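You operate a simulated robot arm through the tools that you are given. There is no shell and no other tool.

The job below is to be done with a simulated two-armed robot. You get a single attempt, and the scene is never put back.

JOB
Pack the swatch that the Sample slip names and tape the carton shut.
Fine: it goes in the narrow carton; both flaps down, brown tape across the seam.

Only the result counts: the job must be done as asked and must still hold three seconds after the hand-in. Knocking over, shifting, dropping, spilling or breaking anything else fails it.

ROBOT AND FRAMES
Two 7-joint arms with two-finger parallel grippers on one trunk that stands fixed in place. Base frame: the origin is at the foot of the trunk, x ahead of it, y to its left, z up. Lengths are in m, angles in degrees, forces in N, time in s.
The left shoulder is at [0.07, 0.156, 1.305], the right one opposite. Each reaches about 1.231 m from its shoulder. Payload 3.91 kg a hand.
The tool frame of a hand sits at the grasp point between the pads (the TCP): z along the fingers, y along the line on which they close. The tips reach 0.03 m beyond it. Largest opening 0.11 m; finger width 0.02, thickness 0.01; the body of the gripper, 0.048 by 0.112 m, starts 0.055 m behind the TCP.
Orientation is that of the tool frame in the base frame, as a unit quaternion [x, y, z, w]. With the fingers straight down and closing along the base's y, the tool's x points along the base's -x, its y along +y and its z along -z.

CONTROLS
- The arms move only by the tool arm_command. It takes "left_motion", "right_motion" or both (then of equal length, played together; a hand with none holds still); each is a list of rows, each a list of 7 numbers: the turn, a rotation vector about the base's x, y, z in degrees, then the shift along the base's x, y, z in m, then the gripper command, from -1 (shut) to 1 (fully open), values between in proportion. In form: [[rx, ry, rz, x, y, z, jaw], ...]. A call has 1 to 20 rows; each row shifts and turns the commanded pose from where the row before left it. Each row takes 0.2 s and may step no farther than 0.05 m and 8.6 degrees from the row before; otherwise, or with a gripper value out of range, the whole call is refused. Where a pose cannot be reached the arm comes as near as it can. A force on the tool above 70 N (or 10 N above the force at the start of the call, whichever is more), or a blocked arm, ends the call early, and 0.2 s more pass. The fingers move at their own pace (about 0.108 m/s each) and stop on an object; they squeeze with about 39 N. The grip force told is the motor's: it shows also when the fingers shut on nothing. Time passes only in rows, and 0.2 s behind the last, so rows that do not move let the fingers close. It gives the time, the measured TCP pose, the force on the tool (base axes), the opening and the grip force at its end, in the units of the frame above (readings bear some noise), with the torque about the TCP (base axes, N m) and any sound that the robot's microphone picked up.
- Cameras (640 x 400 px; columns grow to the right, rows downward): "scene" is now at [0.1295, -0.0434, 1.535]; the picture's right is [-0.49, -0.87, 0.00], its down [-0.50, 0.28, -0.82] and it looks along [0.72, -0.40, -0.57] (base axes); focal length 328 px, centre (320, 200). "left" rides on the left gripper at [0.072, -0.017, -0.103] in its tool frame; the picture's right is [0.23, 0.97, 0.00], its down [-0.76, 0.18, -0.62] and it looks along [-0.61, 0.14, 0.78] (tool axes); focal length 222 px, centre (320, 200). "right" rides on the right gripper at [0.072, 0.017, -0.103] in its tool frame; the picture's right is [-0.23, 0.97, 0.00], its down [-0.76, -0.18, -0.62] and it looks along [-0.61, -0.14, 0.78] (tool axes); focal length 222 px, centre (320, 200). There is no depth. A picture from a camera that has moved, and an enlarged one, comes with that camera's place and axes in the base frame and with its lens.
- capture(camera): a new picture of that camera. The clock stands still meanwhile.
- slide_trunk(by): slides the trunk up (or, below 0, down) by that many m; the arms and the scene camera ride with it, the base frame stays. It gives what a move gives, with no picture.
- head_to(pan, tilt): turns the head with the scene camera to pan (to the left, within 86 degrees either way) and tilt (down, from -29 to 69), counted from straight ahead of the robot. It gives what a move gives.
- zoom(camera, box): a new picture of the part [left, top, right, bottom] of that camera's present view, enlarged. The clock stands still meanwhile.
- close_job(): hands the job in; it is judged then, once.

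Places have to be worked out from the pictures, the camera data and where the tool is seen. Open the grippers and draw the arms clear of the work before you hand the job in, unless the task says otherwise.

The tools are called after "Request:" as name(argument=value, ...) on one line, values as JSON. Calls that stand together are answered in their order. arm_command: Moves the arms, as the interface text tells. Its arguments: {"type":"object","properties":{"left_motion":{"type":"array","items":{"type":"array","items":{"type":"number"}}},"right_motion":{"type":"array","items":{"type":"array","items":{"type":"number"}}}},"required":[]} The other tools are called the same way: slide_trunk (by) moves the trunk up or down; head_to (pan, tilt) turns the head that bears the scene camera; capture (camera) takes a picture; zoom (camera, box) takes an enlarged picture of a part of a camera's view; close_job () hands the job in.

At the start:

```text
t: 0.0
left_position: [0.6407, -0.0091, 1.2308]
left_tcp_rot: [0.0, 1.0, 0.0, 0.0]
left_contact_force: [-0.7, -0.1, 0.5]
left_torque: [-0.02, 0.01, 0.03]
left_opening: 0.1099
left_grip_force: 0.0
right_position: [0.4439, -0.531, 1.2403]
right_tcp_rot: [-0.001, 1.0, 0.0, 0.0]
right_contact_force: [-0.2, 0.1, -0.1]
right_torque: [-0.05, 0.03, 0.0]
right_opening: 0.11
right_grip_force: 0.0
trunk travel left (down, up): [-0.75, 0.19]
head pan, tilt (commanded): [-29.2, 34.5]
```

scene: 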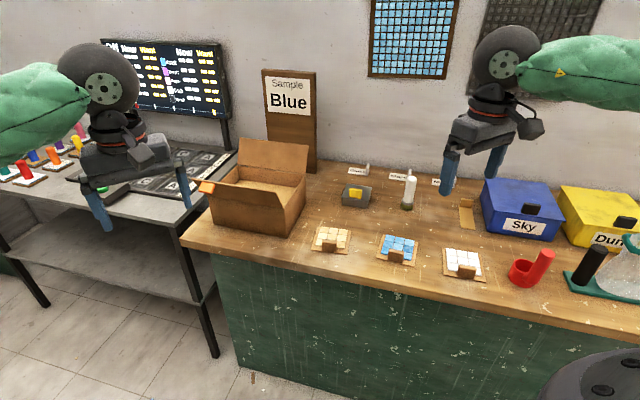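
right: 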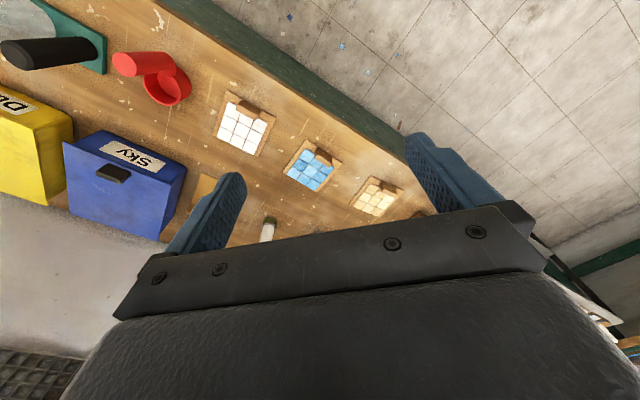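
left: 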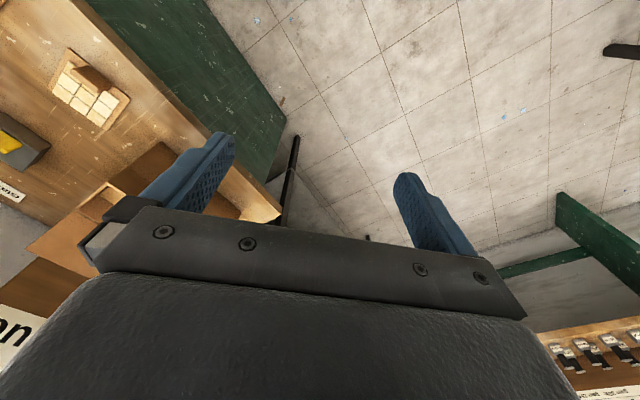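

The slip reads "Blue"; one open carton and several swatches lie on the bench. I look closer at the details before moving anything.

Request:
zoom(camera="scene", box=[180, 60, 340, 260])

Request:
zoom(camera="scene", box=[300, 150, 480, 290])

Request:
zoom(camera="scene", box=[430, 160, 640, 300])

Request:
zoom(camera="scene", box=[0, 30, 240, 220])

```text
2.00 times, centred on (260, 160) of scene
camera zoom: at [0.1295, -0.0434, 1.535], right [-0.49, -0.87, 0.0], down [-0.5, 0.28, -0.82], along [0.72, -0.4, -0.57], focal length 655 px, centre (440, 280)
```

zoom: 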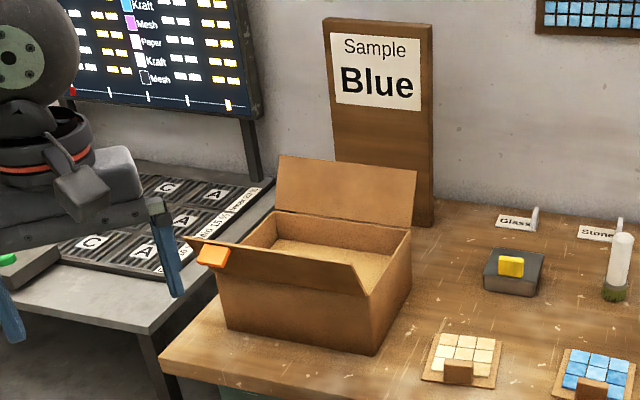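

```text
2.86 times, centred on (390, 220) of scene
camera zoom: at [0.1295, -0.0434, 1.535], right [-0.49, -0.87, 0.0], down [-0.5, 0.28, -0.82], along [0.72, -0.4, -0.57], focal length 936 px, centre (120, 143)
```

zoom: 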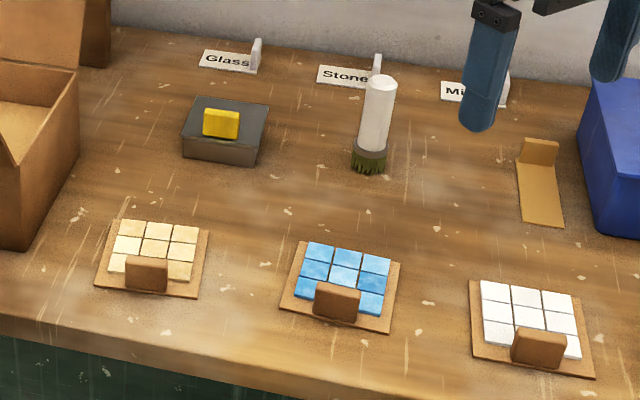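

```text
2.86 times, centred on (535, 230) of scene
camera zoom: at [0.1295, -0.0434, 1.535], right [-0.49, -0.87, 0.0], down [-0.5, 0.28, -0.82], along [0.72, -0.4, -0.57], focal length 936 px, centre (-294, 114)
```

zoom: 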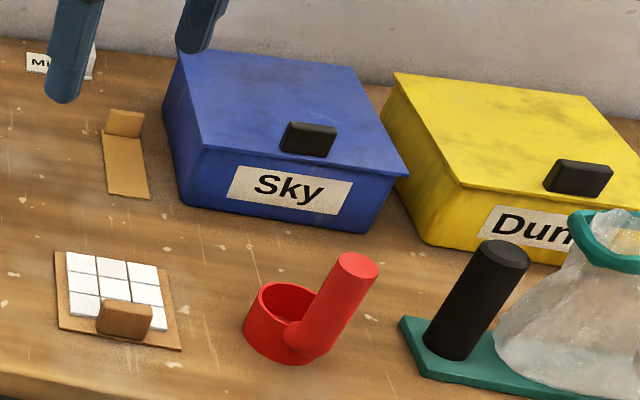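

```text
2.11 times, centred on (120, 125) of scene
camera zoom: at [0.1295, -0.0434, 1.535], right [-0.49, -0.87, 0.0], down [-0.5, 0.28, -0.82], along [0.72, -0.4, -0.57], focal length 690 px, centre (741, 358)
```

zoom: 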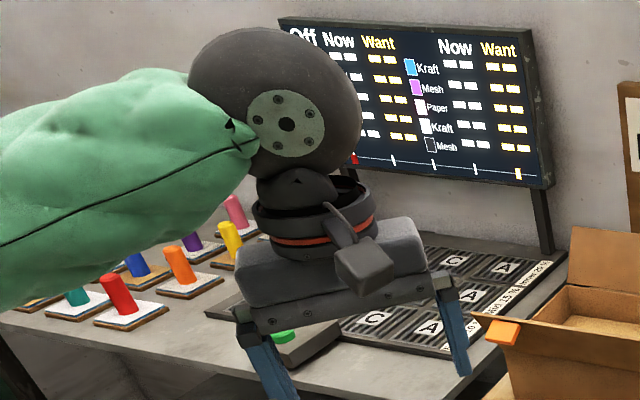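

The carton near the sign is the only one seen so far and a tan tape strip with a tab lies near the blue box. I turn the head to look for other cartons, slips and tapes.

Request:
head_to(pan=-70, tilt=30)

Request:
capture(camera="scene")

Request:
head_to(pan=30, tilt=30)

Request:
capture(camera="scene")

Request:
head_to(pan=80, tilt=30)

Request:
capture(camera="scene")

Request:
head_to(pan=0, tilt=45)

Request:
capture(camera="scene")

```text
t: 1.1
left_position: [0.6413, -0.0071, 1.231]
left_tcp_rot: [0.001, 1.0, 0.0, 0.001]
left_contact_force: [0.5, 0.6, -0.8]
left_torque: [-0.01, -0.01, 0.01]
left_opening: 0.1102
left_grip_force: 0.0
right_position: [0.4449, -0.5331, 1.2393]
right_tcp_rot: [-0.001, 1.0, 0.0, 0.0]
right_contact_force: [0.4, -0.2, 0.7]
right_torque: [-0.01, 0.01, 0.02]
right_opening: 0.1098
right_grip_force: 0.0
trunk travel left (down, up): [-0.75, 0.19]
head pan, tilt (commanded): [-70.0, 30.0]
```

```text
taken
camera scene: at [0.0835, -0.0852, 1.5421], right [-0.94, -0.34, 0.0], down [-0.17, 0.47, -0.87], along [0.3, -0.81, -0.5], focal length 328 px, centre (320, 200)
```

scene: 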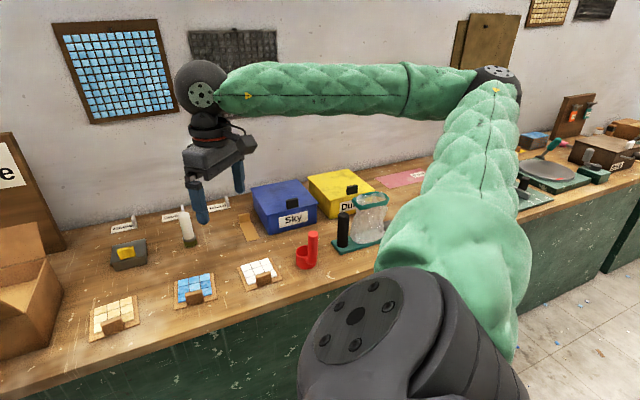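

```text
t: 2.8
left_position: [0.6406, -0.0089, 1.2299]
left_tcp_rot: [0.0, 1.0, 0.001, 0.0]
left_contact_force: [0.1, 0.3, 0.1]
left_torque: [0.01, 0.03, 0.02]
left_opening: 0.11
left_grip_force: 0.0
right_position: [0.4432, -0.532, 1.24]
right_tcp_rot: [-0.001, 1.0, 0.001, 0.0]
right_contact_force: [0.2, 0.2, -0.8]
right_torque: [-0.02, 0.01, 0.0]
right_opening: 0.1102
right_grip_force: 0.1
trunk travel left (down, up): [-0.75, 0.19]
head pan, tilt (commanded): [30.0, 30.0]
```

```text
taken
camera scene: at [0.1308, 0.0449, 1.5421], right [0.5, -0.87, 0.0], down [-0.43, -0.25, -0.87], along [0.75, 0.43, -0.5], focal length 328 px, centre (320, 200)
```

scene: 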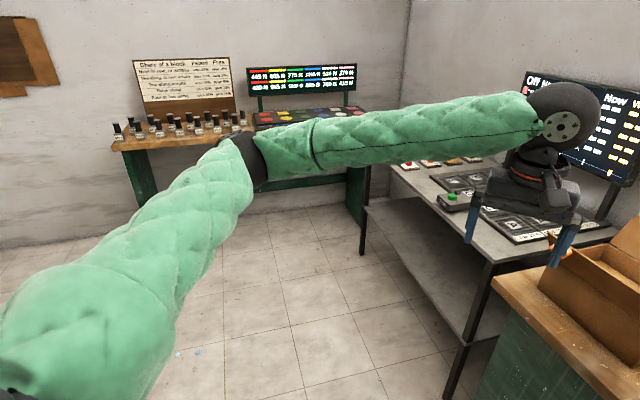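

```text
t: 4.0
left_position: [0.6402, -0.0087, 1.2306]
left_tcp_rot: [-0.001, 1.0, 0.001, 0.0]
left_contact_force: [0.8, 0.4, 0.3]
left_torque: [-0.02, 0.02, 0.0]
left_opening: 0.1097
left_grip_force: 0.1
right_position: [0.4449, -0.5313, 1.2403]
right_tcp_rot: [0.0, 1.0, 0.001, 0.0]
right_contact_force: [-0.9, -0.1, -0.2]
right_torque: [0.03, -0.02, 0.0]
right_opening: 0.1095
right_grip_force: 0.1
trunk travel left (down, up): [-0.75, 0.19]
head pan, tilt (commanded): [80.0, 30.0]
```

```text
taken
camera scene: at [0.0682, 0.0888, 1.5421], right [0.98, -0.17, 0.0], down [-0.09, -0.49, -0.87], along [0.15, 0.85, -0.5], focal length 328 px, centre (320, 200)
```

scene: 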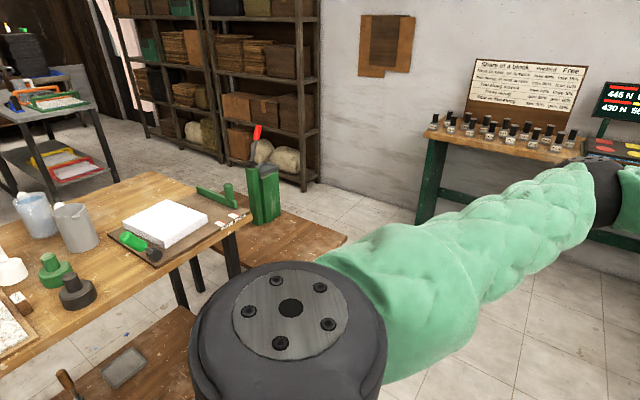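

```text
t: 5.5
left_position: [0.6403, -0.0096, 1.232]
left_tcp_rot: [0.0, 1.0, 0.001, 0.0]
left_contact_force: [0.1, -0.4, -0.3]
left_torque: [0.03, -0.05, 0.04]
left_opening: 0.1099
left_grip_force: 0.1
right_position: [0.4446, -0.5325, 1.2399]
right_tcp_rot: [0.0, 1.0, 0.0, 0.0]
right_contact_force: [-0.9, 0.1, -0.1]
right_torque: [0.02, 0.01, -0.02]
right_opening: 0.1097
right_grip_force: 0.1
trunk travel left (down, up): [-0.75, 0.19]
head pan, tilt (commanded): [0.0, 45.0]
```

```text
taken
camera scene: at [0.1338, -0.0002, 1.5195], right [0.0, -1.0, 0.0], down [-0.71, 0.0, -0.71], along [0.71, 0.0, -0.71], focal length 328 px, centre (320, 200)
```

scene: 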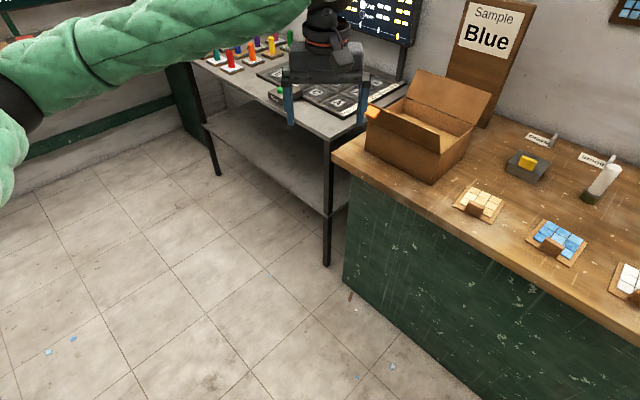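

The bench runs on to the right with more boxes there. I look at those closely.

Request:
head_to(pan=-86, tilt=20)

Request:
capture(camera="scene")

Request:
zoom(camera="scene", box=[380, 100, 640, 260])

Request:
head_to(pan=-50, tilt=40)

Request:
capture(camera="scene")

Request:
zoom(camera="scene", box=[0, 80, 320, 280])

Request:
zoom(camera="scene", box=[320, 60, 640, 260])

```text
t: 7.1
left_position: [0.6412, -0.0096, 1.2312]
left_tcp_rot: [0.0, 1.0, 0.0, 0.0]
left_contact_force: [0.4, -0.2, 0.0]
left_torque: [-0.02, 0.03, -0.01]
left_opening: 0.11
left_grip_force: 0.0
right_position: [0.4445, -0.532, 1.2412]
right_tcp_rot: [0.0, 1.0, 0.0, 0.0]
right_contact_force: [-0.1, 0.5, -0.5]
right_torque: [0.02, 0.01, -0.02]
right_opening: 0.1099
right_grip_force: 0.1
trunk travel left (down, up): [-0.75, 0.19]
head pan, tilt (commanded): [-85.9, 20.0]
```

```text
taken
camera scene: at [0.0592, -0.0932, 1.5582], right [-1.0, -0.07, 0.0], down [-0.03, 0.34, -0.94], along [0.07, -0.94, -0.34], focal length 328 px, centre (320, 200)
```

scene: 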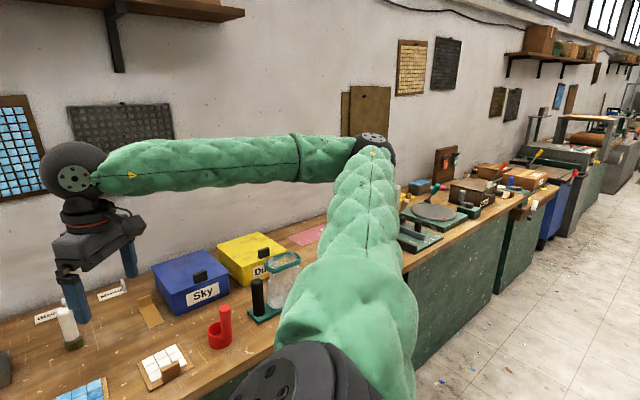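

```text
2.46 times, centred on (510, 180) of scene
camera zoom: at [0.0592, -0.0932, 1.5582], right [-1.0, -0.07, 0.0], down [-0.03, 0.34, -0.94], along [0.07, -0.94, -0.34], focal length 807 px, centre (-148, 249)
```

zoom: 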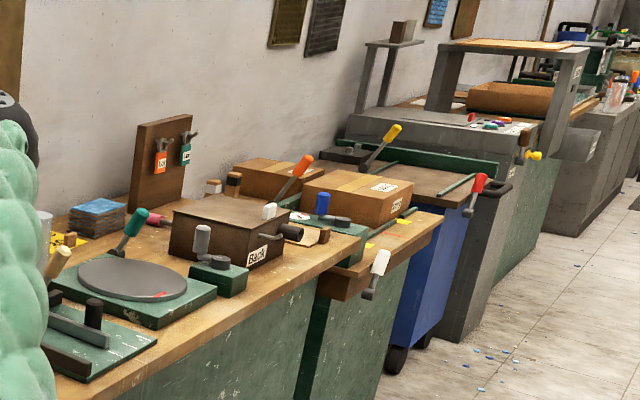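

```text
t: 8.2
left_position: [0.6409, -0.0095, 1.2311]
left_tcp_rot: [0.001, 1.0, 0.001, 0.0]
left_contact_force: [0.7, 1.0, -0.9]
left_torque: [-0.01, 0.0, 0.0]
left_opening: 0.11
left_grip_force: 0.0
right_position: [0.4436, -0.5323, 1.2397]
right_tcp_rot: [-0.001, 1.0, 0.001, 0.0]
right_contact_force: [0.5, -0.2, 0.1]
right_torque: [-0.02, 0.01, 0.03]
right_opening: 0.1101
right_grip_force: 0.1
trunk travel left (down, up): [-0.75, 0.19]
head pan, tilt (commanded): [-50.0, 40.0]
```

```text
taken
camera scene: at [0.1071, -0.0655, 1.5268], right [-0.77, -0.64, 0.0], down [-0.41, 0.49, -0.77], along [0.49, -0.59, -0.64], focal length 328 px, centre (320, 200)
```

scene: 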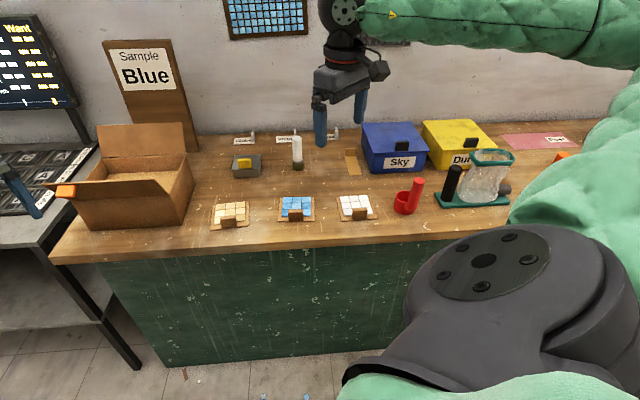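

```text
2.00 times, centred on (160, 180) of scene
camera zoom: at [0.1071, -0.0655, 1.5268], right [-0.77, -0.64, 0.0], down [-0.41, 0.49, -0.77], along [0.49, -0.59, -0.64], focal length 655 px, centre (640, 240)
```

zoom: 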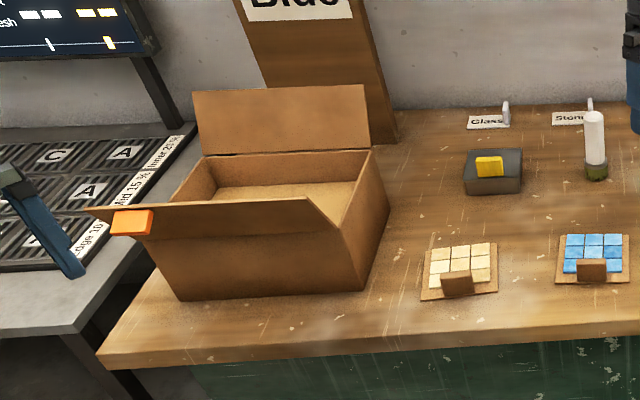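

```text
2.00 times, centred on (480, 160) of scene
camera zoom: at [0.1071, -0.0655, 1.5268], right [-0.77, -0.64, 0.0], down [-0.41, 0.49, -0.77], along [0.49, -0.59, -0.64], focal length 655 px, centre (0, 280)
```

zoom: 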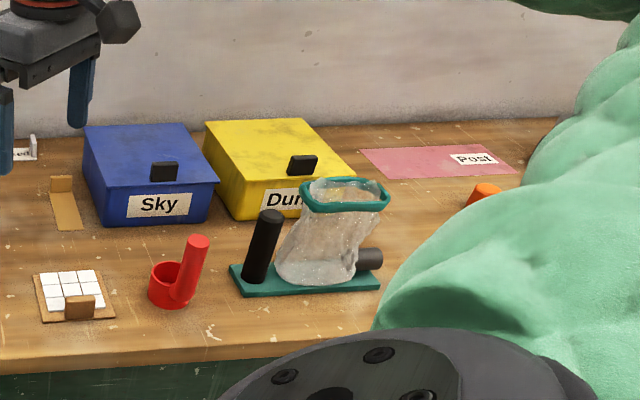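

The bench runs at about 45° to the base axes, and there seems to be only one open carton at about (1.0, -0.3), top of bench near z 0.84. I move the right hand forward over the bench and the left hand aside to see the part the right arm hides.

Request:
arm_command(right_motion=[[0, 0, 0, 0.035, 0.02, 0.01, 1], [0, 0, 0, 0.035, 0.02, 0.01, 1], [0, 0, 0, 0.035, 0.02, 0.01, 1], [0, 0, 0, 0.035, 0.02, 0.01, 1], [0, 0, 0, 0.035, 0.02, 0.01, 1], [0, 0, 0, 0.035, 0.02, 0.01, 1]], left_motion=[[0, 0, 0, -0.02, 0.04, 0, 1], [0, 0, 0, -0.02, 0.04, 0, 1], [0, 0, 0, -0.02, 0.04, 0, 1], [0, 0, 0, -0.02, 0.04, 0, 1], [0, 0, 0, -0.02, 0.04, 0, 1], [0, 0, 0, -0.02, 0.04, 0, 1]])

Request:
capture(camera="scene")

Request:
capture(camera="right")

```text
t: 9.6
left_position: [0.522, 0.233, 1.2295]
left_tcp_rot: [0.001, 1.0, -0.002, 0.0]
left_contact_force: [-0.2, 0.0, 0.4]
left_torque: [-0.04, -0.02, -0.02]
left_opening: 0.11
left_grip_force: 0.1
right_position: [0.6527, -0.4108, 1.301]
right_tcp_rot: [0.0, 1.0, -0.002, 0.0]
right_contact_force: [0.0, -0.5, 0.1]
right_torque: [-0.02, -0.03, 0.01]
right_opening: 0.1101
right_grip_force: 0.0
trunk travel left (down, up): [-0.75, 0.19]
head pan, tilt (commanded): [-50.0, 40.0]
```

```text
taken
camera scene: at [0.1075, -0.0622, 1.5269], right [-0.77, -0.64, 0.0], down [-0.41, 0.49, -0.77], along [0.49, -0.59, -0.64], focal length 328 px, centre (320, 200)
```

scene: 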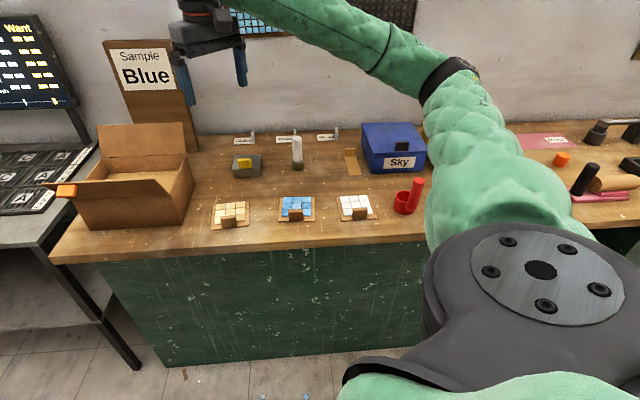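

```text
taken
camera right: at [0.5817, -0.3951, 1.4044], right [0.23, 0.97, 0.0], down [0.76, -0.18, 0.62], along [0.61, -0.14, -0.78], focal length 222 px, centre (320, 200)
```

right: 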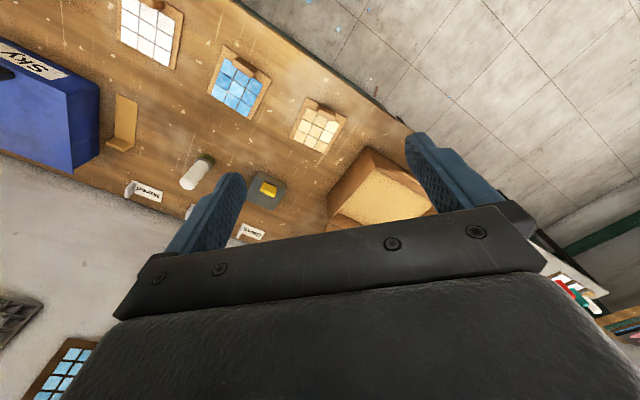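

Now the right part of the bench is less hidden; I look there for a second carton or other tapes.

Request:
head_to(pan=-82, tilt=40)

Request:
capture(camera="scene")

Request:
zoom(camera="scene", box=[300, 60, 640, 270])

Request:
zoom(camera="scene", box=[0, 60, 320, 260])

```text
t: 10.5
left_position: [0.5208, 0.233, 1.2293]
left_tcp_rot: [-0.001, 1.0, 0.0, 0.0]
left_contact_force: [0.0, 0.8, -0.2]
left_torque: [0.02, -0.02, -0.01]
left_opening: 0.1099
left_grip_force: 0.3
right_position: [0.6526, -0.4113, 1.3004]
right_tcp_rot: [0.0, 1.0, 0.0, -0.001]
right_contact_force: [0.4, -0.5, 0.2]
right_torque: [0.0, 0.0, -0.04]
right_opening: 0.1101
right_grip_force: 0.1
trunk travel left (down, up): [-0.75, 0.19]
head pan, tilt (commanded): [-82.0, 40.0]
```

```text
taken
camera scene: at [0.0646, -0.0835, 1.5268], right [-0.99, -0.14, 0.0], down [-0.09, 0.64, -0.77], along [0.11, -0.76, -0.64], focal length 328 px, centre (320, 200)
```

scene: 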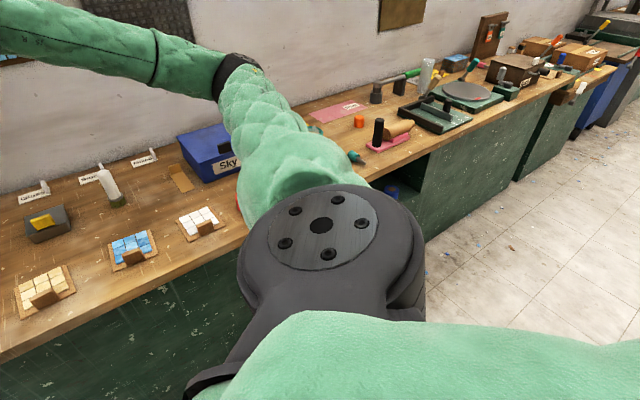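

```text
1.88 times, centred on (470, 165) of scene
camera zoom: at [0.0646, -0.0835, 1.5268], right [-0.99, -0.14, 0.0], down [-0.09, 0.64, -0.77], along [0.11, -0.76, -0.64], focal length 617 px, centre (38, 266)
```

zoom: 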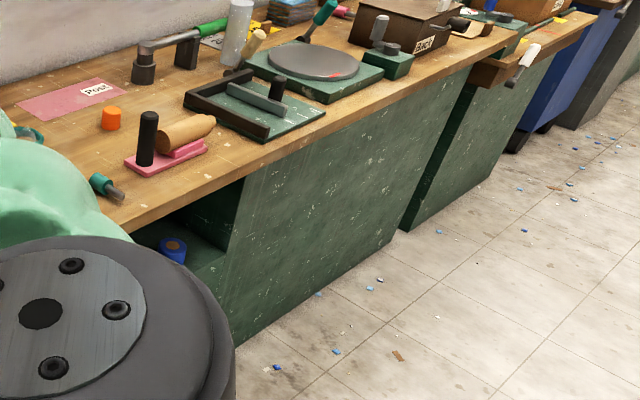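

```text
2.00 times, centred on (160, 160) of scene
camera zoom: at [0.0646, -0.0835, 1.5268], right [-0.99, -0.14, 0.0], down [-0.09, 0.64, -0.77], along [0.11, -0.76, -0.64], focal length 655 px, centre (640, 280)
```

zoom: 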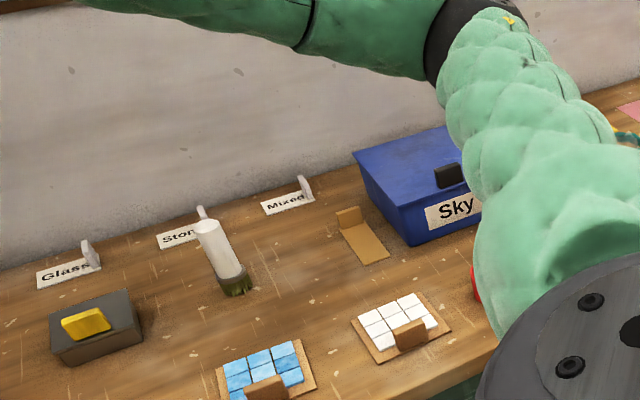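

The rest of the bench holds no other open carton, so the one at the left is the target. I zoom in on the blue swatch, the tape strip and the carton for measurement.

Request:
head_to(pan=-42, tilt=42)

Request:
capture(camera="scene")

Request:
zoom(camera="scene", box=[300, 160, 420, 235])

Request:
zoom(camera="scene", box=[80, 80, 280, 230])

Request:
zoom(camera="right", box=[180, 30, 300, 130])

Request:
zoom(camera="right", box=[280, 110, 460, 240])

Request:
zoom(camera="right", box=[60, 60, 240, 210])

```text
t: 11.6
left_position: [0.5206, 0.2322, 1.2294]
left_tcp_rot: [-0.002, 1.0, 0.0, -0.001]
left_contact_force: [0.1, 0.1, 0.0]
left_torque: [0.0, -0.02, 0.02]
left_opening: 0.1099
left_grip_force: 0.0
right_position: [0.6525, -0.412, 1.3002]
right_tcp_rot: [-0.001, 1.0, 0.0, 0.0]
right_contact_force: [-0.1, -0.1, -0.9]
right_torque: [-0.03, 0.0, -0.01]
right_opening: 0.1098
right_grip_force: 0.0
trunk travel left (down, up): [-0.75, 0.19]
head pan, tilt (commanded): [-42.0, 42.0]
```

```text
taken
camera scene: at [0.1147, -0.0559, 1.5238], right [-0.67, -0.74, 0.0], down [-0.5, 0.45, -0.74], along [0.55, -0.5, -0.67], focal length 328 px, centre (320, 200)
```

scene: 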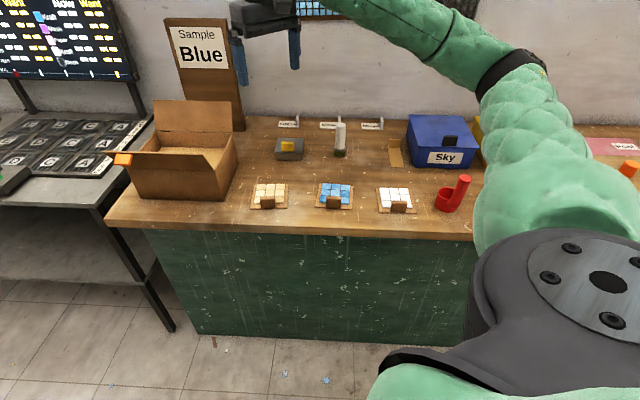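

```text
5.33 times, centred on (360, 198) of scene
camera zoom: at [0.1147, -0.0559, 1.5238], right [-0.67, -0.74, 0.0], down [-0.5, 0.45, -0.74], along [0.55, -0.5, -0.67], focal length 1748 px, centre (107, 213)
```

zoom: 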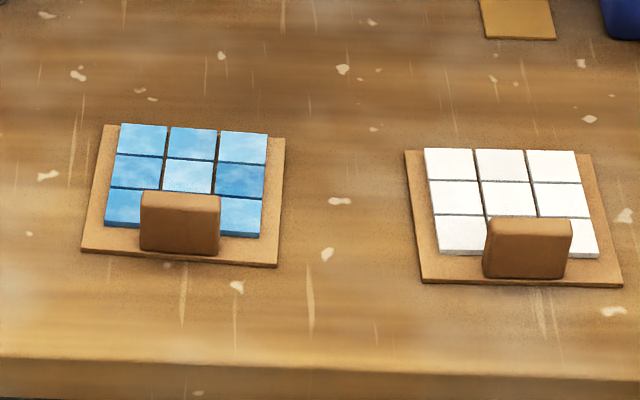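

```text
2.67 times, centred on (180, 155) of scene
camera zoom: at [0.1147, -0.0559, 1.5238], right [-0.67, -0.74, 0.0], down [-0.5, 0.45, -0.74], along [0.55, -0.5, -0.67], focal length 874 px, centre (693, 320)
```

zoom: 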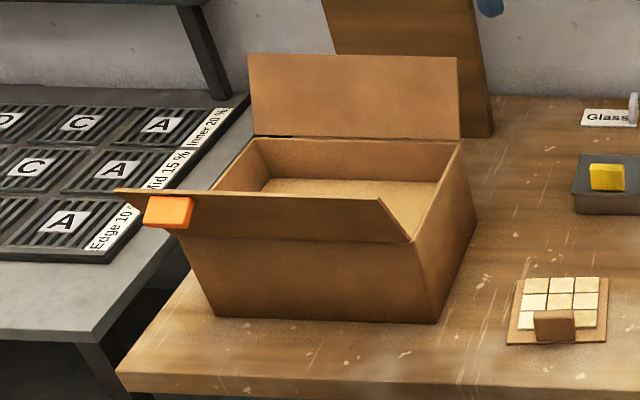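

```text
4.00 times, centred on (240, 80) of right
camera zoom: at [0.5817, -0.3969, 1.4032], right [0.23, 0.97, 0.0], down [0.76, -0.18, 0.62], along [0.61, -0.14, -0.78], focal length 888 px, centre (640, 680)
```

zoom: 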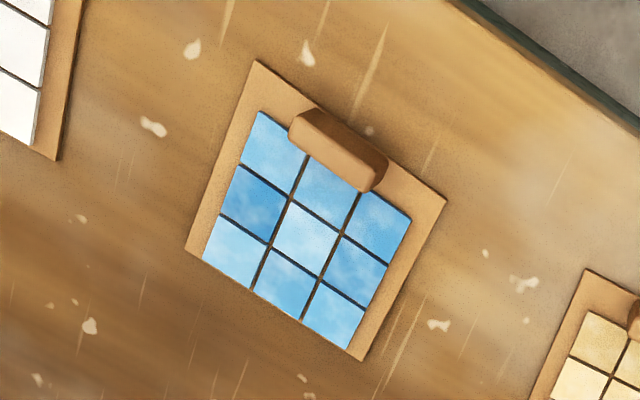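

```text
3.08 times, centred on (370, 175) of right
camera zoom: at [0.5817, -0.3969, 1.4032], right [0.23, 0.97, 0.0], down [0.76, -0.18, 0.62], along [0.61, -0.14, -0.78], focal length 684 px, centre (166, 277)
```

zoom: 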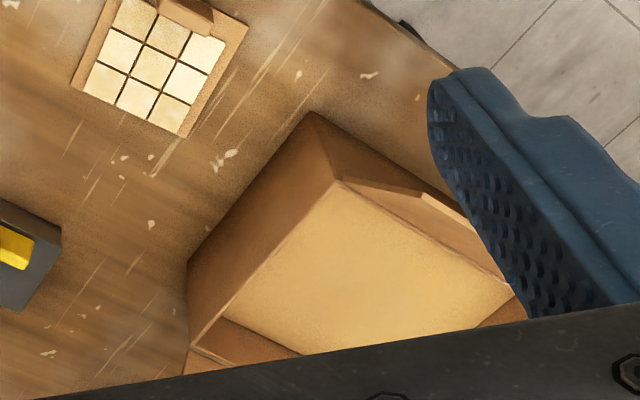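

```text
2.67 times, centred on (150, 135) of right
camera zoom: at [0.5817, -0.3969, 1.4032], right [0.23, 0.97, 0.0], down [0.76, -0.18, 0.62], along [0.61, -0.14, -0.78], focal length 592 px, centre (773, 373)
```

zoom: 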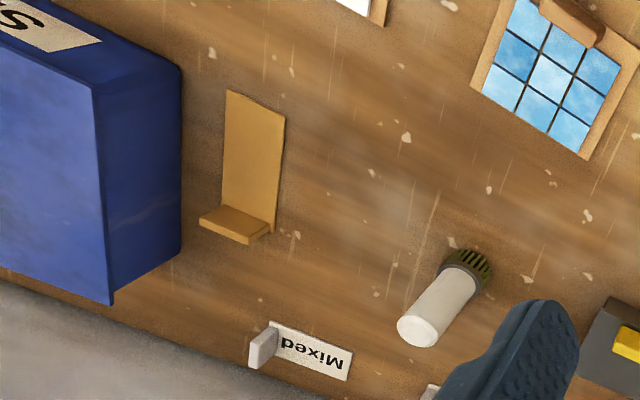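

By triangulation the blue swatch is centred near (0.648, -0.600), turned about 42°, with its thin handle near (0.62, -0.565), top z ≈ 0.89. I bring the right hand above the handle with yaw 42° to look closer.

Request:
arm_command(right_motion=[[0, 0, 6, -0.0046, -0.0214, -0.035, 1], [0, 0, 6, -0.0046, -0.0214, -0.035, 1], [0, 0, 6, -0.0046, -0.0214, -0.035, 1], [0, 0, 6, -0.0046, -0.0214, -0.035, 1], [0, 0, 6, -0.0046, -0.0214, -0.035, 1], [0, 0, 6, -0.0046, -0.0214, -0.035, 1], [0, 0, 6, -0.0046, -0.0214, -0.035, 1], [0, 0, 0, 0, 0, 0, 1]])

Request:
capture(camera="right")

Request:
capture(camera="scene")

```text
t: 13.6
left_position: [0.5203, 0.2346, 1.2309]
left_tcp_rot: [-0.001, 1.0, -0.001, 0.0]
left_contact_force: [0.4, 0.2, 0.0]
left_torque: [-0.04, 0.02, -0.03]
left_opening: 0.1101
left_grip_force: 0.0
right_position: [0.5482, -0.4784, 1.0038]
right_tcp_rot: [-0.285, 0.954, 0.013, -0.098]
right_contact_force: [-0.6, 0.6, 1.1]
right_torque: [-0.02, 0.03, -0.02]
right_opening: 0.1098
right_grip_force: 0.1
right hand out of reach, approached as far as the arm can: row 5, 6, 7
trunk travel left (down, up): [-0.75, 0.19]
head pan, tilt (commanded): [-42.0, 42.0]
stopped in row 8 (right hand): the arm was blocked; the commanded pose is now the measured one
```

```text
taken
camera right: at [0.5008, -0.5017, 1.1194], right [-0.34, 0.94, 0.04], down [0.84, 0.29, 0.46], along [0.42, 0.19, -0.89], focal length 222 px, centre (320, 200)
```

right: 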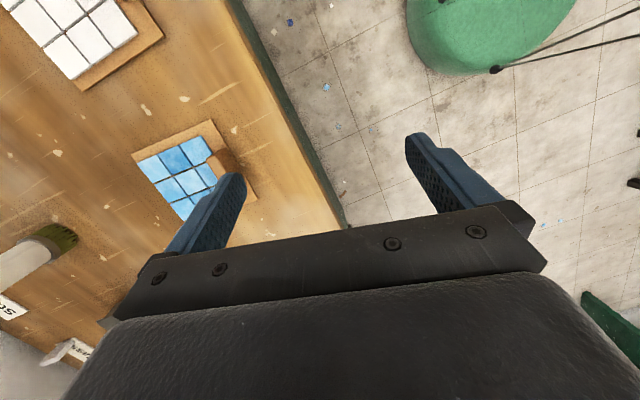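

```text
taken
camera scene: at [0.1143, -0.0536, 1.5238], right [-0.67, -0.74, 0.0], down [-0.5, 0.45, -0.74], along [0.55, -0.5, -0.67], focal length 328 px, centre (320, 200)
```

scene: 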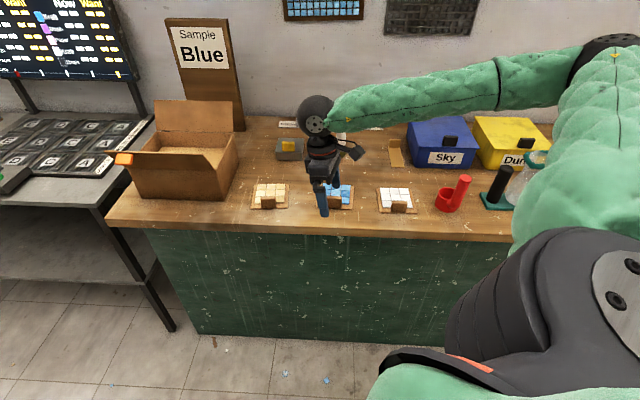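

The arm couldn't reach that pose with the trunk high (it also tilted by 11°). I raise the hand and level it again, then I'll lower the trunk to get a better posture.

Request:
arm_command(right_motion=[[0.45, -2.8, 0, 0.01, -0.01, 0.045, 1], [0.45, -2.8, 0, 0.01, -0.01, 0.045, 1], [0.45, -2.8, 0, 0.01, -0.01, 0.045, 1], [0.45, -2.8, 0, 0.01, -0.01, 0.045, 1], [0, 0, 0, 0.01, -0.01, 0.045, 1], [0, 0, 0, 0.01, -0.01, 0.045, 1], [0, 0, 0, 0, 0, 0, 1]])

```text
t: 15.2
left_position: [0.5207, 0.2325, 1.2297]
left_tcp_rot: [0.0, 1.0, 0.0, 0.0]
left_contact_force: [0.2, 0.0, -1.1]
left_torque: [0.0, 0.0, 0.01]
left_opening: 0.1101
left_grip_force: 0.1
right_position: [0.5954, -0.4911, 1.2526]
right_tcp_rot: [-0.284, 0.959, 0.001, 0.0]
right_contact_force: [-0.4, -0.2, 0.1]
right_torque: [-0.02, 0.0, -0.02]
right_opening: 0.1101
right_grip_force: 0.1
right hand out of reach, approached as far as the arm can: row 1, 2, 3, 4, 6
trunk travel left (down, up): [-0.75, 0.19]
head pan, tilt (commanded): [-42.0, 42.0]
```

The hand is level again at z 1.25. I slide the trunk down 0.2 m, which takes the right hand to about z 1.05, well above the bench items.

Request:
slide_trunk(by=-0.2)

Request:
capture(camera="scene")

Request:
capture(camera="right")

```text
t: 17.4
left_position: [0.5199, 0.2324, 1.0313]
left_tcp_rot: [0.0, 1.0, 0.0, 0.0]
left_contact_force: [0.2, 0.1, -0.5]
left_torque: [0.01, -0.01, 0.02]
left_opening: 0.11
left_grip_force: 0.1
right_position: [0.5946, -0.4911, 1.0542]
right_tcp_rot: [-0.284, 0.959, 0.0, 0.001]
right_contact_force: [-0.6, 0.0, 0.3]
right_torque: [0.01, -0.03, 0.01]
right_opening: 0.11
right_grip_force: 0.0
trunk travel left (down, up): [-0.55, 0.39]
head pan, tilt (commanded): [-42.0, 42.0]
```

```text
taken
camera scene: at [0.1143, -0.056, 1.3239], right [-0.67, -0.74, 0.0], down [-0.5, 0.45, -0.74], along [0.55, -0.5, -0.67], focal length 328 px, centre (320, 200)
```

scene: 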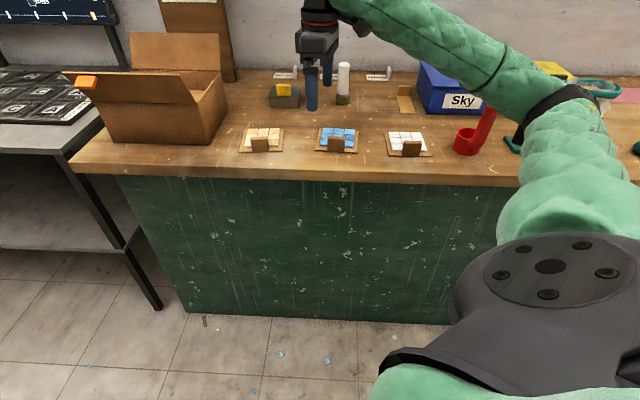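

```text
taken
camera right: at [0.5261, -0.5174, 1.1569], right [-0.34, 0.94, 0.0], down [0.73, 0.26, 0.62], along [0.59, 0.21, -0.78], focal length 222 px, centre (320, 200)
```

right: 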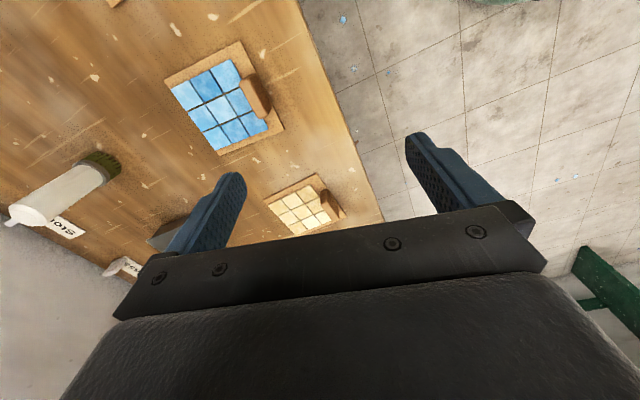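

The trunk is down and the hand is level at (0.595, -0.491, 1.054) with yaw 33°. I zoom the wrist view on the blue swatch to fix its handle.

Request:
zoom(camera="right", box=[150, 30, 310, 160])

Request:
zoom(camera="scene", box=[290, 100, 390, 170])

```text
3.08 times, centred on (230, 95) of right
camera zoom: at [0.5261, -0.5174, 1.1569], right [-0.34, 0.94, 0.0], down [0.73, 0.26, 0.62], along [0.59, 0.21, -0.78], focal length 684 px, centre (597, 523)
```

zoom: 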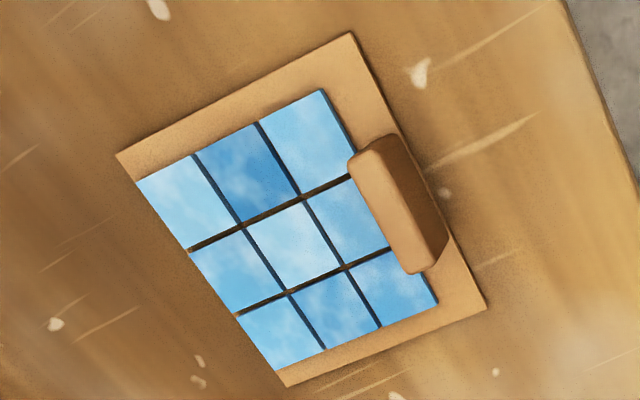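

```text
5.71 times, centred on (340, 135) of scene
camera zoom: at [0.1143, -0.056, 1.3239], right [-0.67, -0.74, 0.0], down [-0.5, 0.45, -0.74], along [0.55, -0.5, -0.67], focal length 1873 px, centre (206, 571)
```

zoom: 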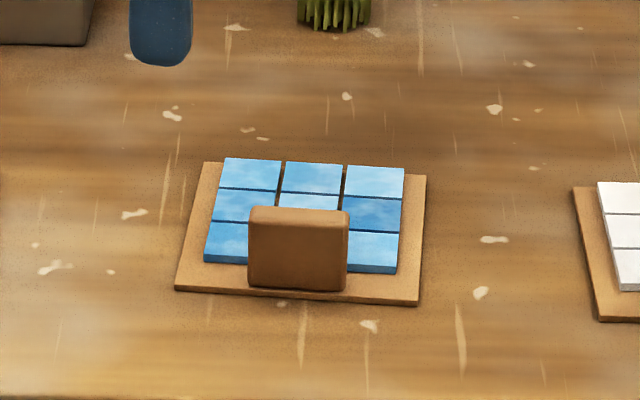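

Handle top centre comes out near (0.617, -0.566), z ≈ 0.89, with the board at about 41°. I move over it at z ≈ 1.0 with yaw 41°.

Request:
arm_command(right_motion=[[0, 0, 2, 0.0056, -0.0187, -0.0135, 1], [0, 0, 2, 0.0056, -0.0187, -0.0135, 1], [0, 0, 2, 0.0056, -0.0187, -0.0135, 1], [0, 0, 2, 0.0056, -0.0187, -0.0135, 1], [0, 0, 0, 0, 0, 0, 1]])

Request:
capture(camera="right")

Request:
capture(camera="scene")

```text
t: 18.6
left_position: [0.5199, 0.2324, 1.0313]
left_tcp_rot: [-0.001, 1.0, 0.0, 0.0]
left_contact_force: [0.5, -0.4, 0.5]
left_torque: [0.01, -0.01, 0.0]
left_opening: 0.1101
left_grip_force: 0.1
right_position: [0.5953, -0.4911, 1.0529]
right_tcp_rot: [-0.283, 0.959, 0.001, 0.001]
right_contact_force: [-0.6, -0.6, 0.7]
right_torque: [0.01, 0.0, 0.03]
right_opening: 0.1101
right_grip_force: 0.0
right hand out of reach, approached as far as the arm can: row 1, 2, 3, 4
trunk travel left (down, up): [-0.55, 0.39]
head pan, tilt (commanded): [-42.0, 42.0]
```

```text
taken
camera right: at [0.5263, -0.5174, 1.1567], right [-0.34, 0.94, 0.0], down [0.74, 0.26, 0.62], along [0.59, 0.21, -0.78], focal length 222 px, centre (320, 200)
```

right: 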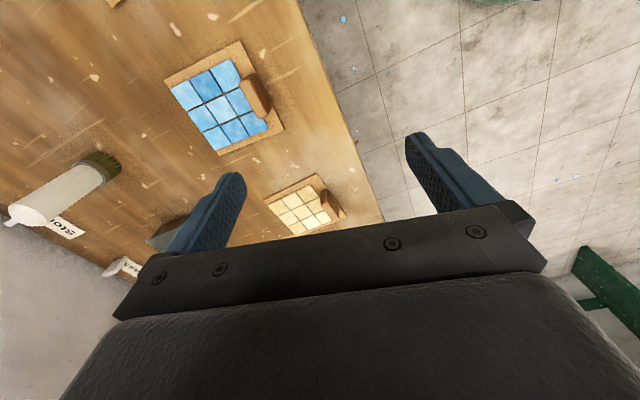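

```text
taken
camera scene: at [0.1145, -0.056, 1.3238], right [-0.67, -0.74, 0.0], down [-0.5, 0.45, -0.74], along [0.55, -0.5, -0.67], focal length 328 px, centre (320, 200)
```

scene: 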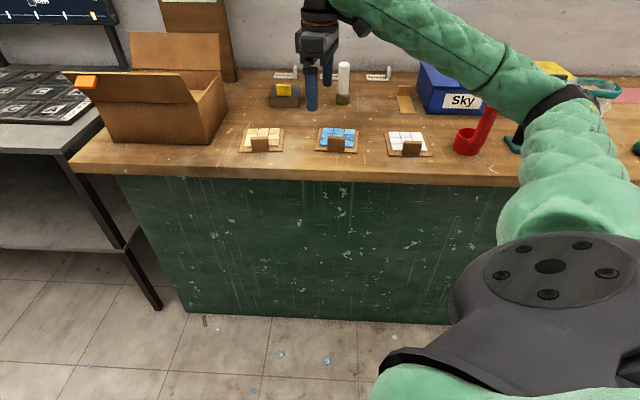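

Positive yaw is at the arm's limit here, so I'll take the handle across its 44 mm width instead: yaw −49°, the other way round. I rotate by −82° at this height.

Request:
arm_command(right_motion=[[0, 0, -8.2, 0, 0, 0, 1], [0, 0, -8.2, 0, 0, 0, 1], [0, 0, -8.2, 0, 0, 0, 1], [0, 0, -8.2, 0, 0, 0, 1], [0, 0, -8.2, 0, 0, 0, 1], [0, 0, -8.2, 0, 0, 0, 1], [0, 0, -8.2, 0, 0, 0, 1], [0, 0, -8.2, 0, 0, 0, 1], [0, 0, -8.2, 0, 0, 0, 1], [0, 0, -8.2, 0, 0, 0, 1], [0, 0, 0, 0, 0, 0, 1]])

Request:
capture(camera="scene")

Request:
capture(camera="right")

```text
t: 21.0
left_position: [0.5206, 0.2323, 1.0304]
left_tcp_rot: [-0.001, 1.0, 0.0, 0.0]
left_contact_force: [-1.3, 0.3, -0.2]
left_torque: [-0.01, 0.01, -0.01]
left_opening: 0.1101
left_grip_force: 0.1
right_position: [0.5959, -0.4909, 1.055]
right_tcp_rot: [0.415, 0.91, 0.0, 0.001]
right_contact_force: [0.1, -0.3, 0.1]
right_torque: [0.02, 0.04, -0.02]
right_opening: 0.1101
right_grip_force: 0.2
trunk travel left (down, up): [-0.55, 0.39]
head pan, tilt (commanded): [-42.0, 42.0]
```

```text
taken
camera scene: at [0.1145, -0.056, 1.3238], right [-0.67, -0.74, 0.0], down [-0.5, 0.45, -0.74], along [0.55, -0.5, -0.67], focal length 328 px, centre (320, 200)
```

scene: 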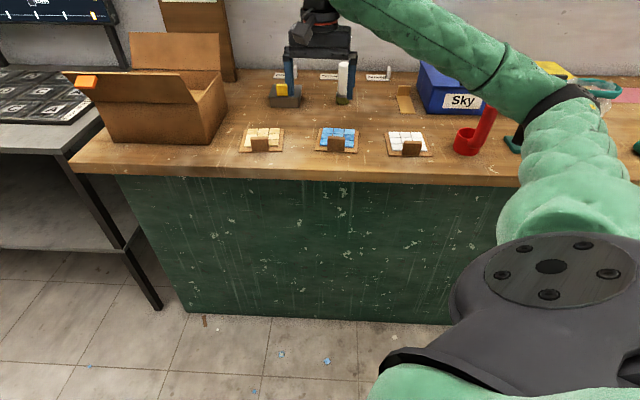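

```text
taken
camera right: at [0.5615, -0.4255, 1.1574], right [0.88, 0.47, 0.0], down [0.36, -0.69, 0.62], along [0.29, -0.55, -0.78], focal length 222 px, centre (320, 200)
```

right: 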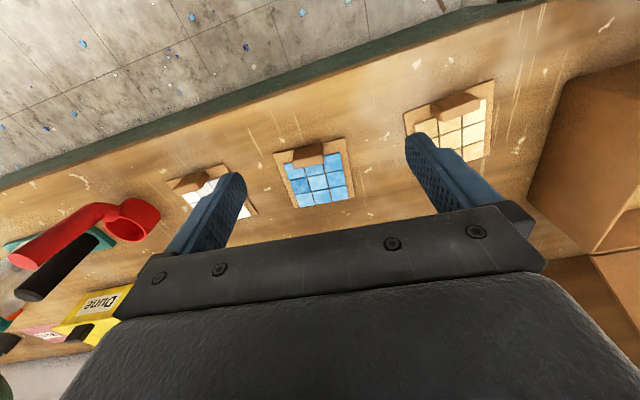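

Yaw is now −49° and level. I move over the handle to about (0.617, -0.566, 1.0).

Request:
arm_command(right_motion=[[0, 0, 0, 0.007, -0.025, -0.018, 1], [0, 0, 0, 0.007, -0.025, -0.018, 1], [0, 0, 0, 0.007, -0.025, -0.019, 1], [0, 0, 0, 0, 0, 0, 1]])

Request:
capture(camera="right")

Request:
zoom(camera="scene", box=[270, 50, 430, 180])

```text
t: 22.0
left_position: [0.5194, 0.2317, 1.0303]
left_tcp_rot: [-0.001, 1.0, 0.0, 0.0]
left_contact_force: [-0.4, 1.1, -0.2]
left_torque: [-0.01, 0.0, 0.01]
left_opening: 0.1103
left_grip_force: 0.0
right_position: [0.6163, -0.5644, 0.9984]
right_tcp_rot: [0.415, 0.91, -0.001, 0.0]
right_contact_force: [0.5, 0.4, 0.4]
right_torque: [0.0, 0.0, 0.0]
right_opening: 0.1101
right_grip_force: 0.1
trunk travel left (down, up): [-0.55, 0.39]
head pan, tilt (commanded): [-42.0, 42.0]
```

```text
taken
camera right: at [0.5825, -0.5, 1.1023], right [0.88, 0.47, 0.0], down [0.36, -0.69, 0.62], along [0.29, -0.55, -0.78], focal length 222 px, centre (320, 200)
```

right: 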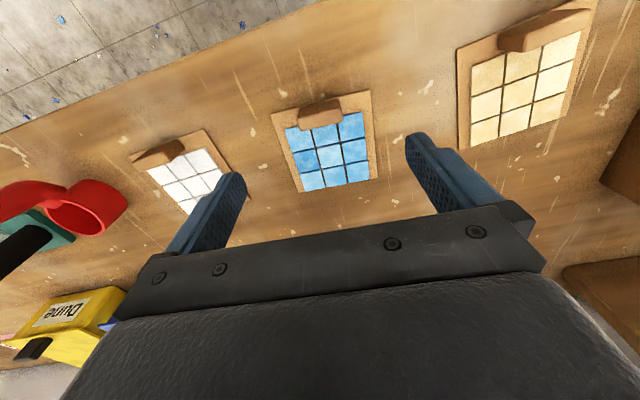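

```text
3.08 times, centred on (350, 115) of scene
camera zoom: at [0.1146, -0.0555, 1.3238], right [-0.67, -0.74, 0.0], down [-0.5, 0.45, -0.74], along [0.55, -0.5, -0.67], focal length 1008 px, centre (228, 462)
```

zoom: 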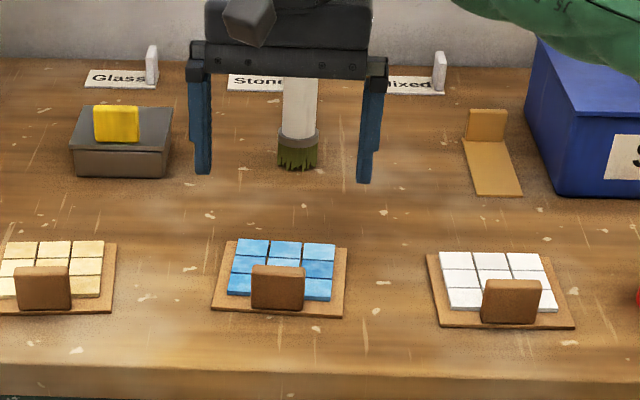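

The handle lies about under the fingers. I zoom in for a finer fix before descending.

Request:
zoom(camera="right", box=[250, 80, 390, 200])

```text
3.33 times, centred on (320, 140) of right
camera zoom: at [0.5825, -0.5, 1.1023], right [0.88, 0.47, 0.0], down [0.36, -0.69, 0.62], along [0.29, -0.55, -0.78], focal length 740 px, centre (320, 400)
```

zoom: 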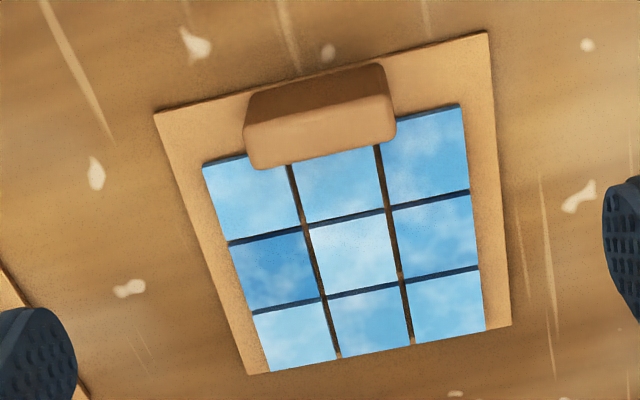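

Handle centre is at (0.617, -0.564), top z ≈ 0.892, matching the TCP. I descend so the tips stay just above the tiles, then close.

Request:
arm_command(right_motion=[[0, 0, 0, 0.0003, 0.0003, -0.03, 1], [0, 0, 0, 0, 0, -0.03, 1], [0, 0, 0, 0, 0, -0.025, 1], [0, 0, 0, 0, 0, -0.016, 1], [0, 0, 0, 0, 0, 0, 1]])

Request:
capture(camera="right")

Request:
zoom(camera="scene", box=[290, 90, 390, 170])

```text
t: 23.2
left_position: [0.5196, 0.2325, 1.0317]
left_tcp_rot: [0.0, 1.0, -0.001, 0.0]
left_contact_force: [-0.5, -0.1, -0.2]
left_torque: [-0.01, 0.0, -0.01]
left_opening: 0.11
left_grip_force: 0.1
right_position: [0.6162, -0.564, 0.8975]
right_tcp_rot: [0.415, 0.91, 0.001, 0.002]
right_contact_force: [-0.1, 0.2, 0.6]
right_torque: [0.02, 0.01, -0.02]
right_opening: 0.11
right_grip_force: 0.1
trunk travel left (down, up): [-0.55, 0.39]
head pan, tilt (commanded): [-42.0, 42.0]
```

```text
taken
camera right: at [0.583, -0.5, 1.0011], right [0.88, 0.47, 0.0], down [0.36, -0.69, 0.62], along [0.29, -0.55, -0.78], focal length 222 px, centre (320, 200)
```

right: 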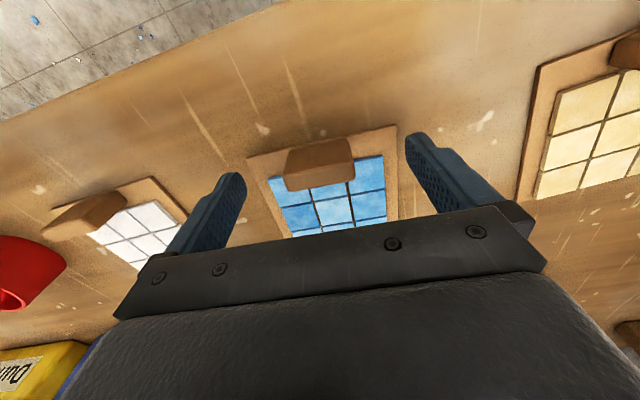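

```text
5.00 times, centred on (340, 130) of scene
camera zoom: at [0.1144, -0.056, 1.3238], right [-0.67, -0.74, 0.0], down [-0.5, 0.45, -0.74], along [0.55, -0.5, -0.67], focal length 1639 px, centre (220, 550)
```

zoom: 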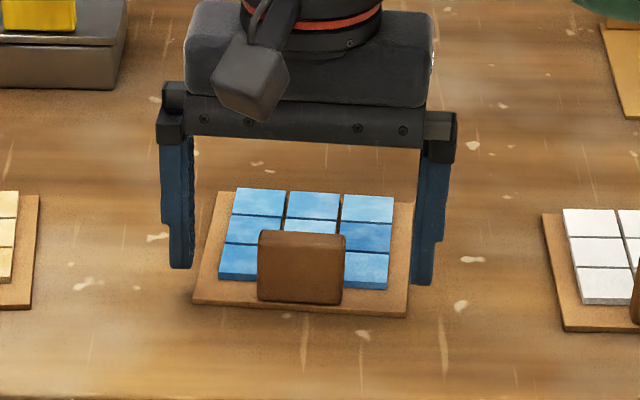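

Fingers straddle the handle with tips just above the tiles. I close the gripper.

Request:
arm_command(right_motion=[[0, 0, 0, 0, 0, 0, -1], [0, 0, 0, 0, 0, 0, -1], [0, 0, 0, 0, 0, 0, -1], [0, 0, 0, 0, 0, 0, -1]])

Request:
capture(camera="right")

Request:
zoom(camera="scene", box=[290, 90, 390, 170])

```text
t: 24.2
left_position: [0.5192, 0.2322, 1.0309]
left_tcp_rot: [-0.001, 1.0, 0.0, 0.0]
left_contact_force: [-0.1, 0.2, 0.8]
left_torque: [0.01, 0.02, 0.03]
left_opening: 0.1098
left_grip_force: 0.0
right_position: [0.6169, -0.5642, 0.8975]
right_tcp_rot: [0.414, 0.91, 0.0, 0.0]
right_contact_force: [-0.2, -1.2, -0.4]
right_torque: [0.01, 0.02, -0.02]
right_opening: 0.043
right_grip_force: 38.9
trunk travel left (down, up): [-0.55, 0.39]
head pan, tilt (commanded): [-42.0, 42.0]
```

```text
taken
camera right: at [0.5831, -0.5001, 1.0011], right [0.88, 0.47, 0.0], down [0.36, -0.69, 0.62], along [0.29, -0.55, -0.78], focal length 222 px, centre (320, 200)
```

right: 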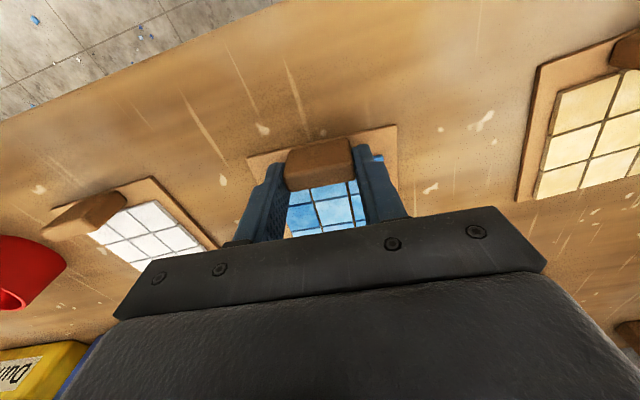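

```text
5.00 times, centred on (340, 130) of scene
camera zoom: at [0.1146, -0.0561, 1.3238], right [-0.67, -0.74, 0.0], down [-0.5, 0.45, -0.74], along [0.55, -0.5, -0.67], focal length 1639 px, centre (220, 550)
```

zoom: 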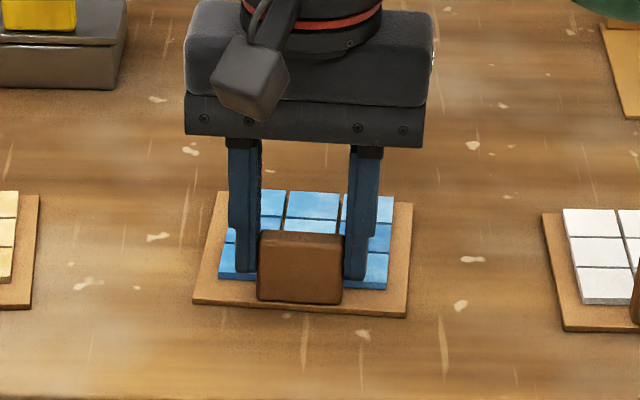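

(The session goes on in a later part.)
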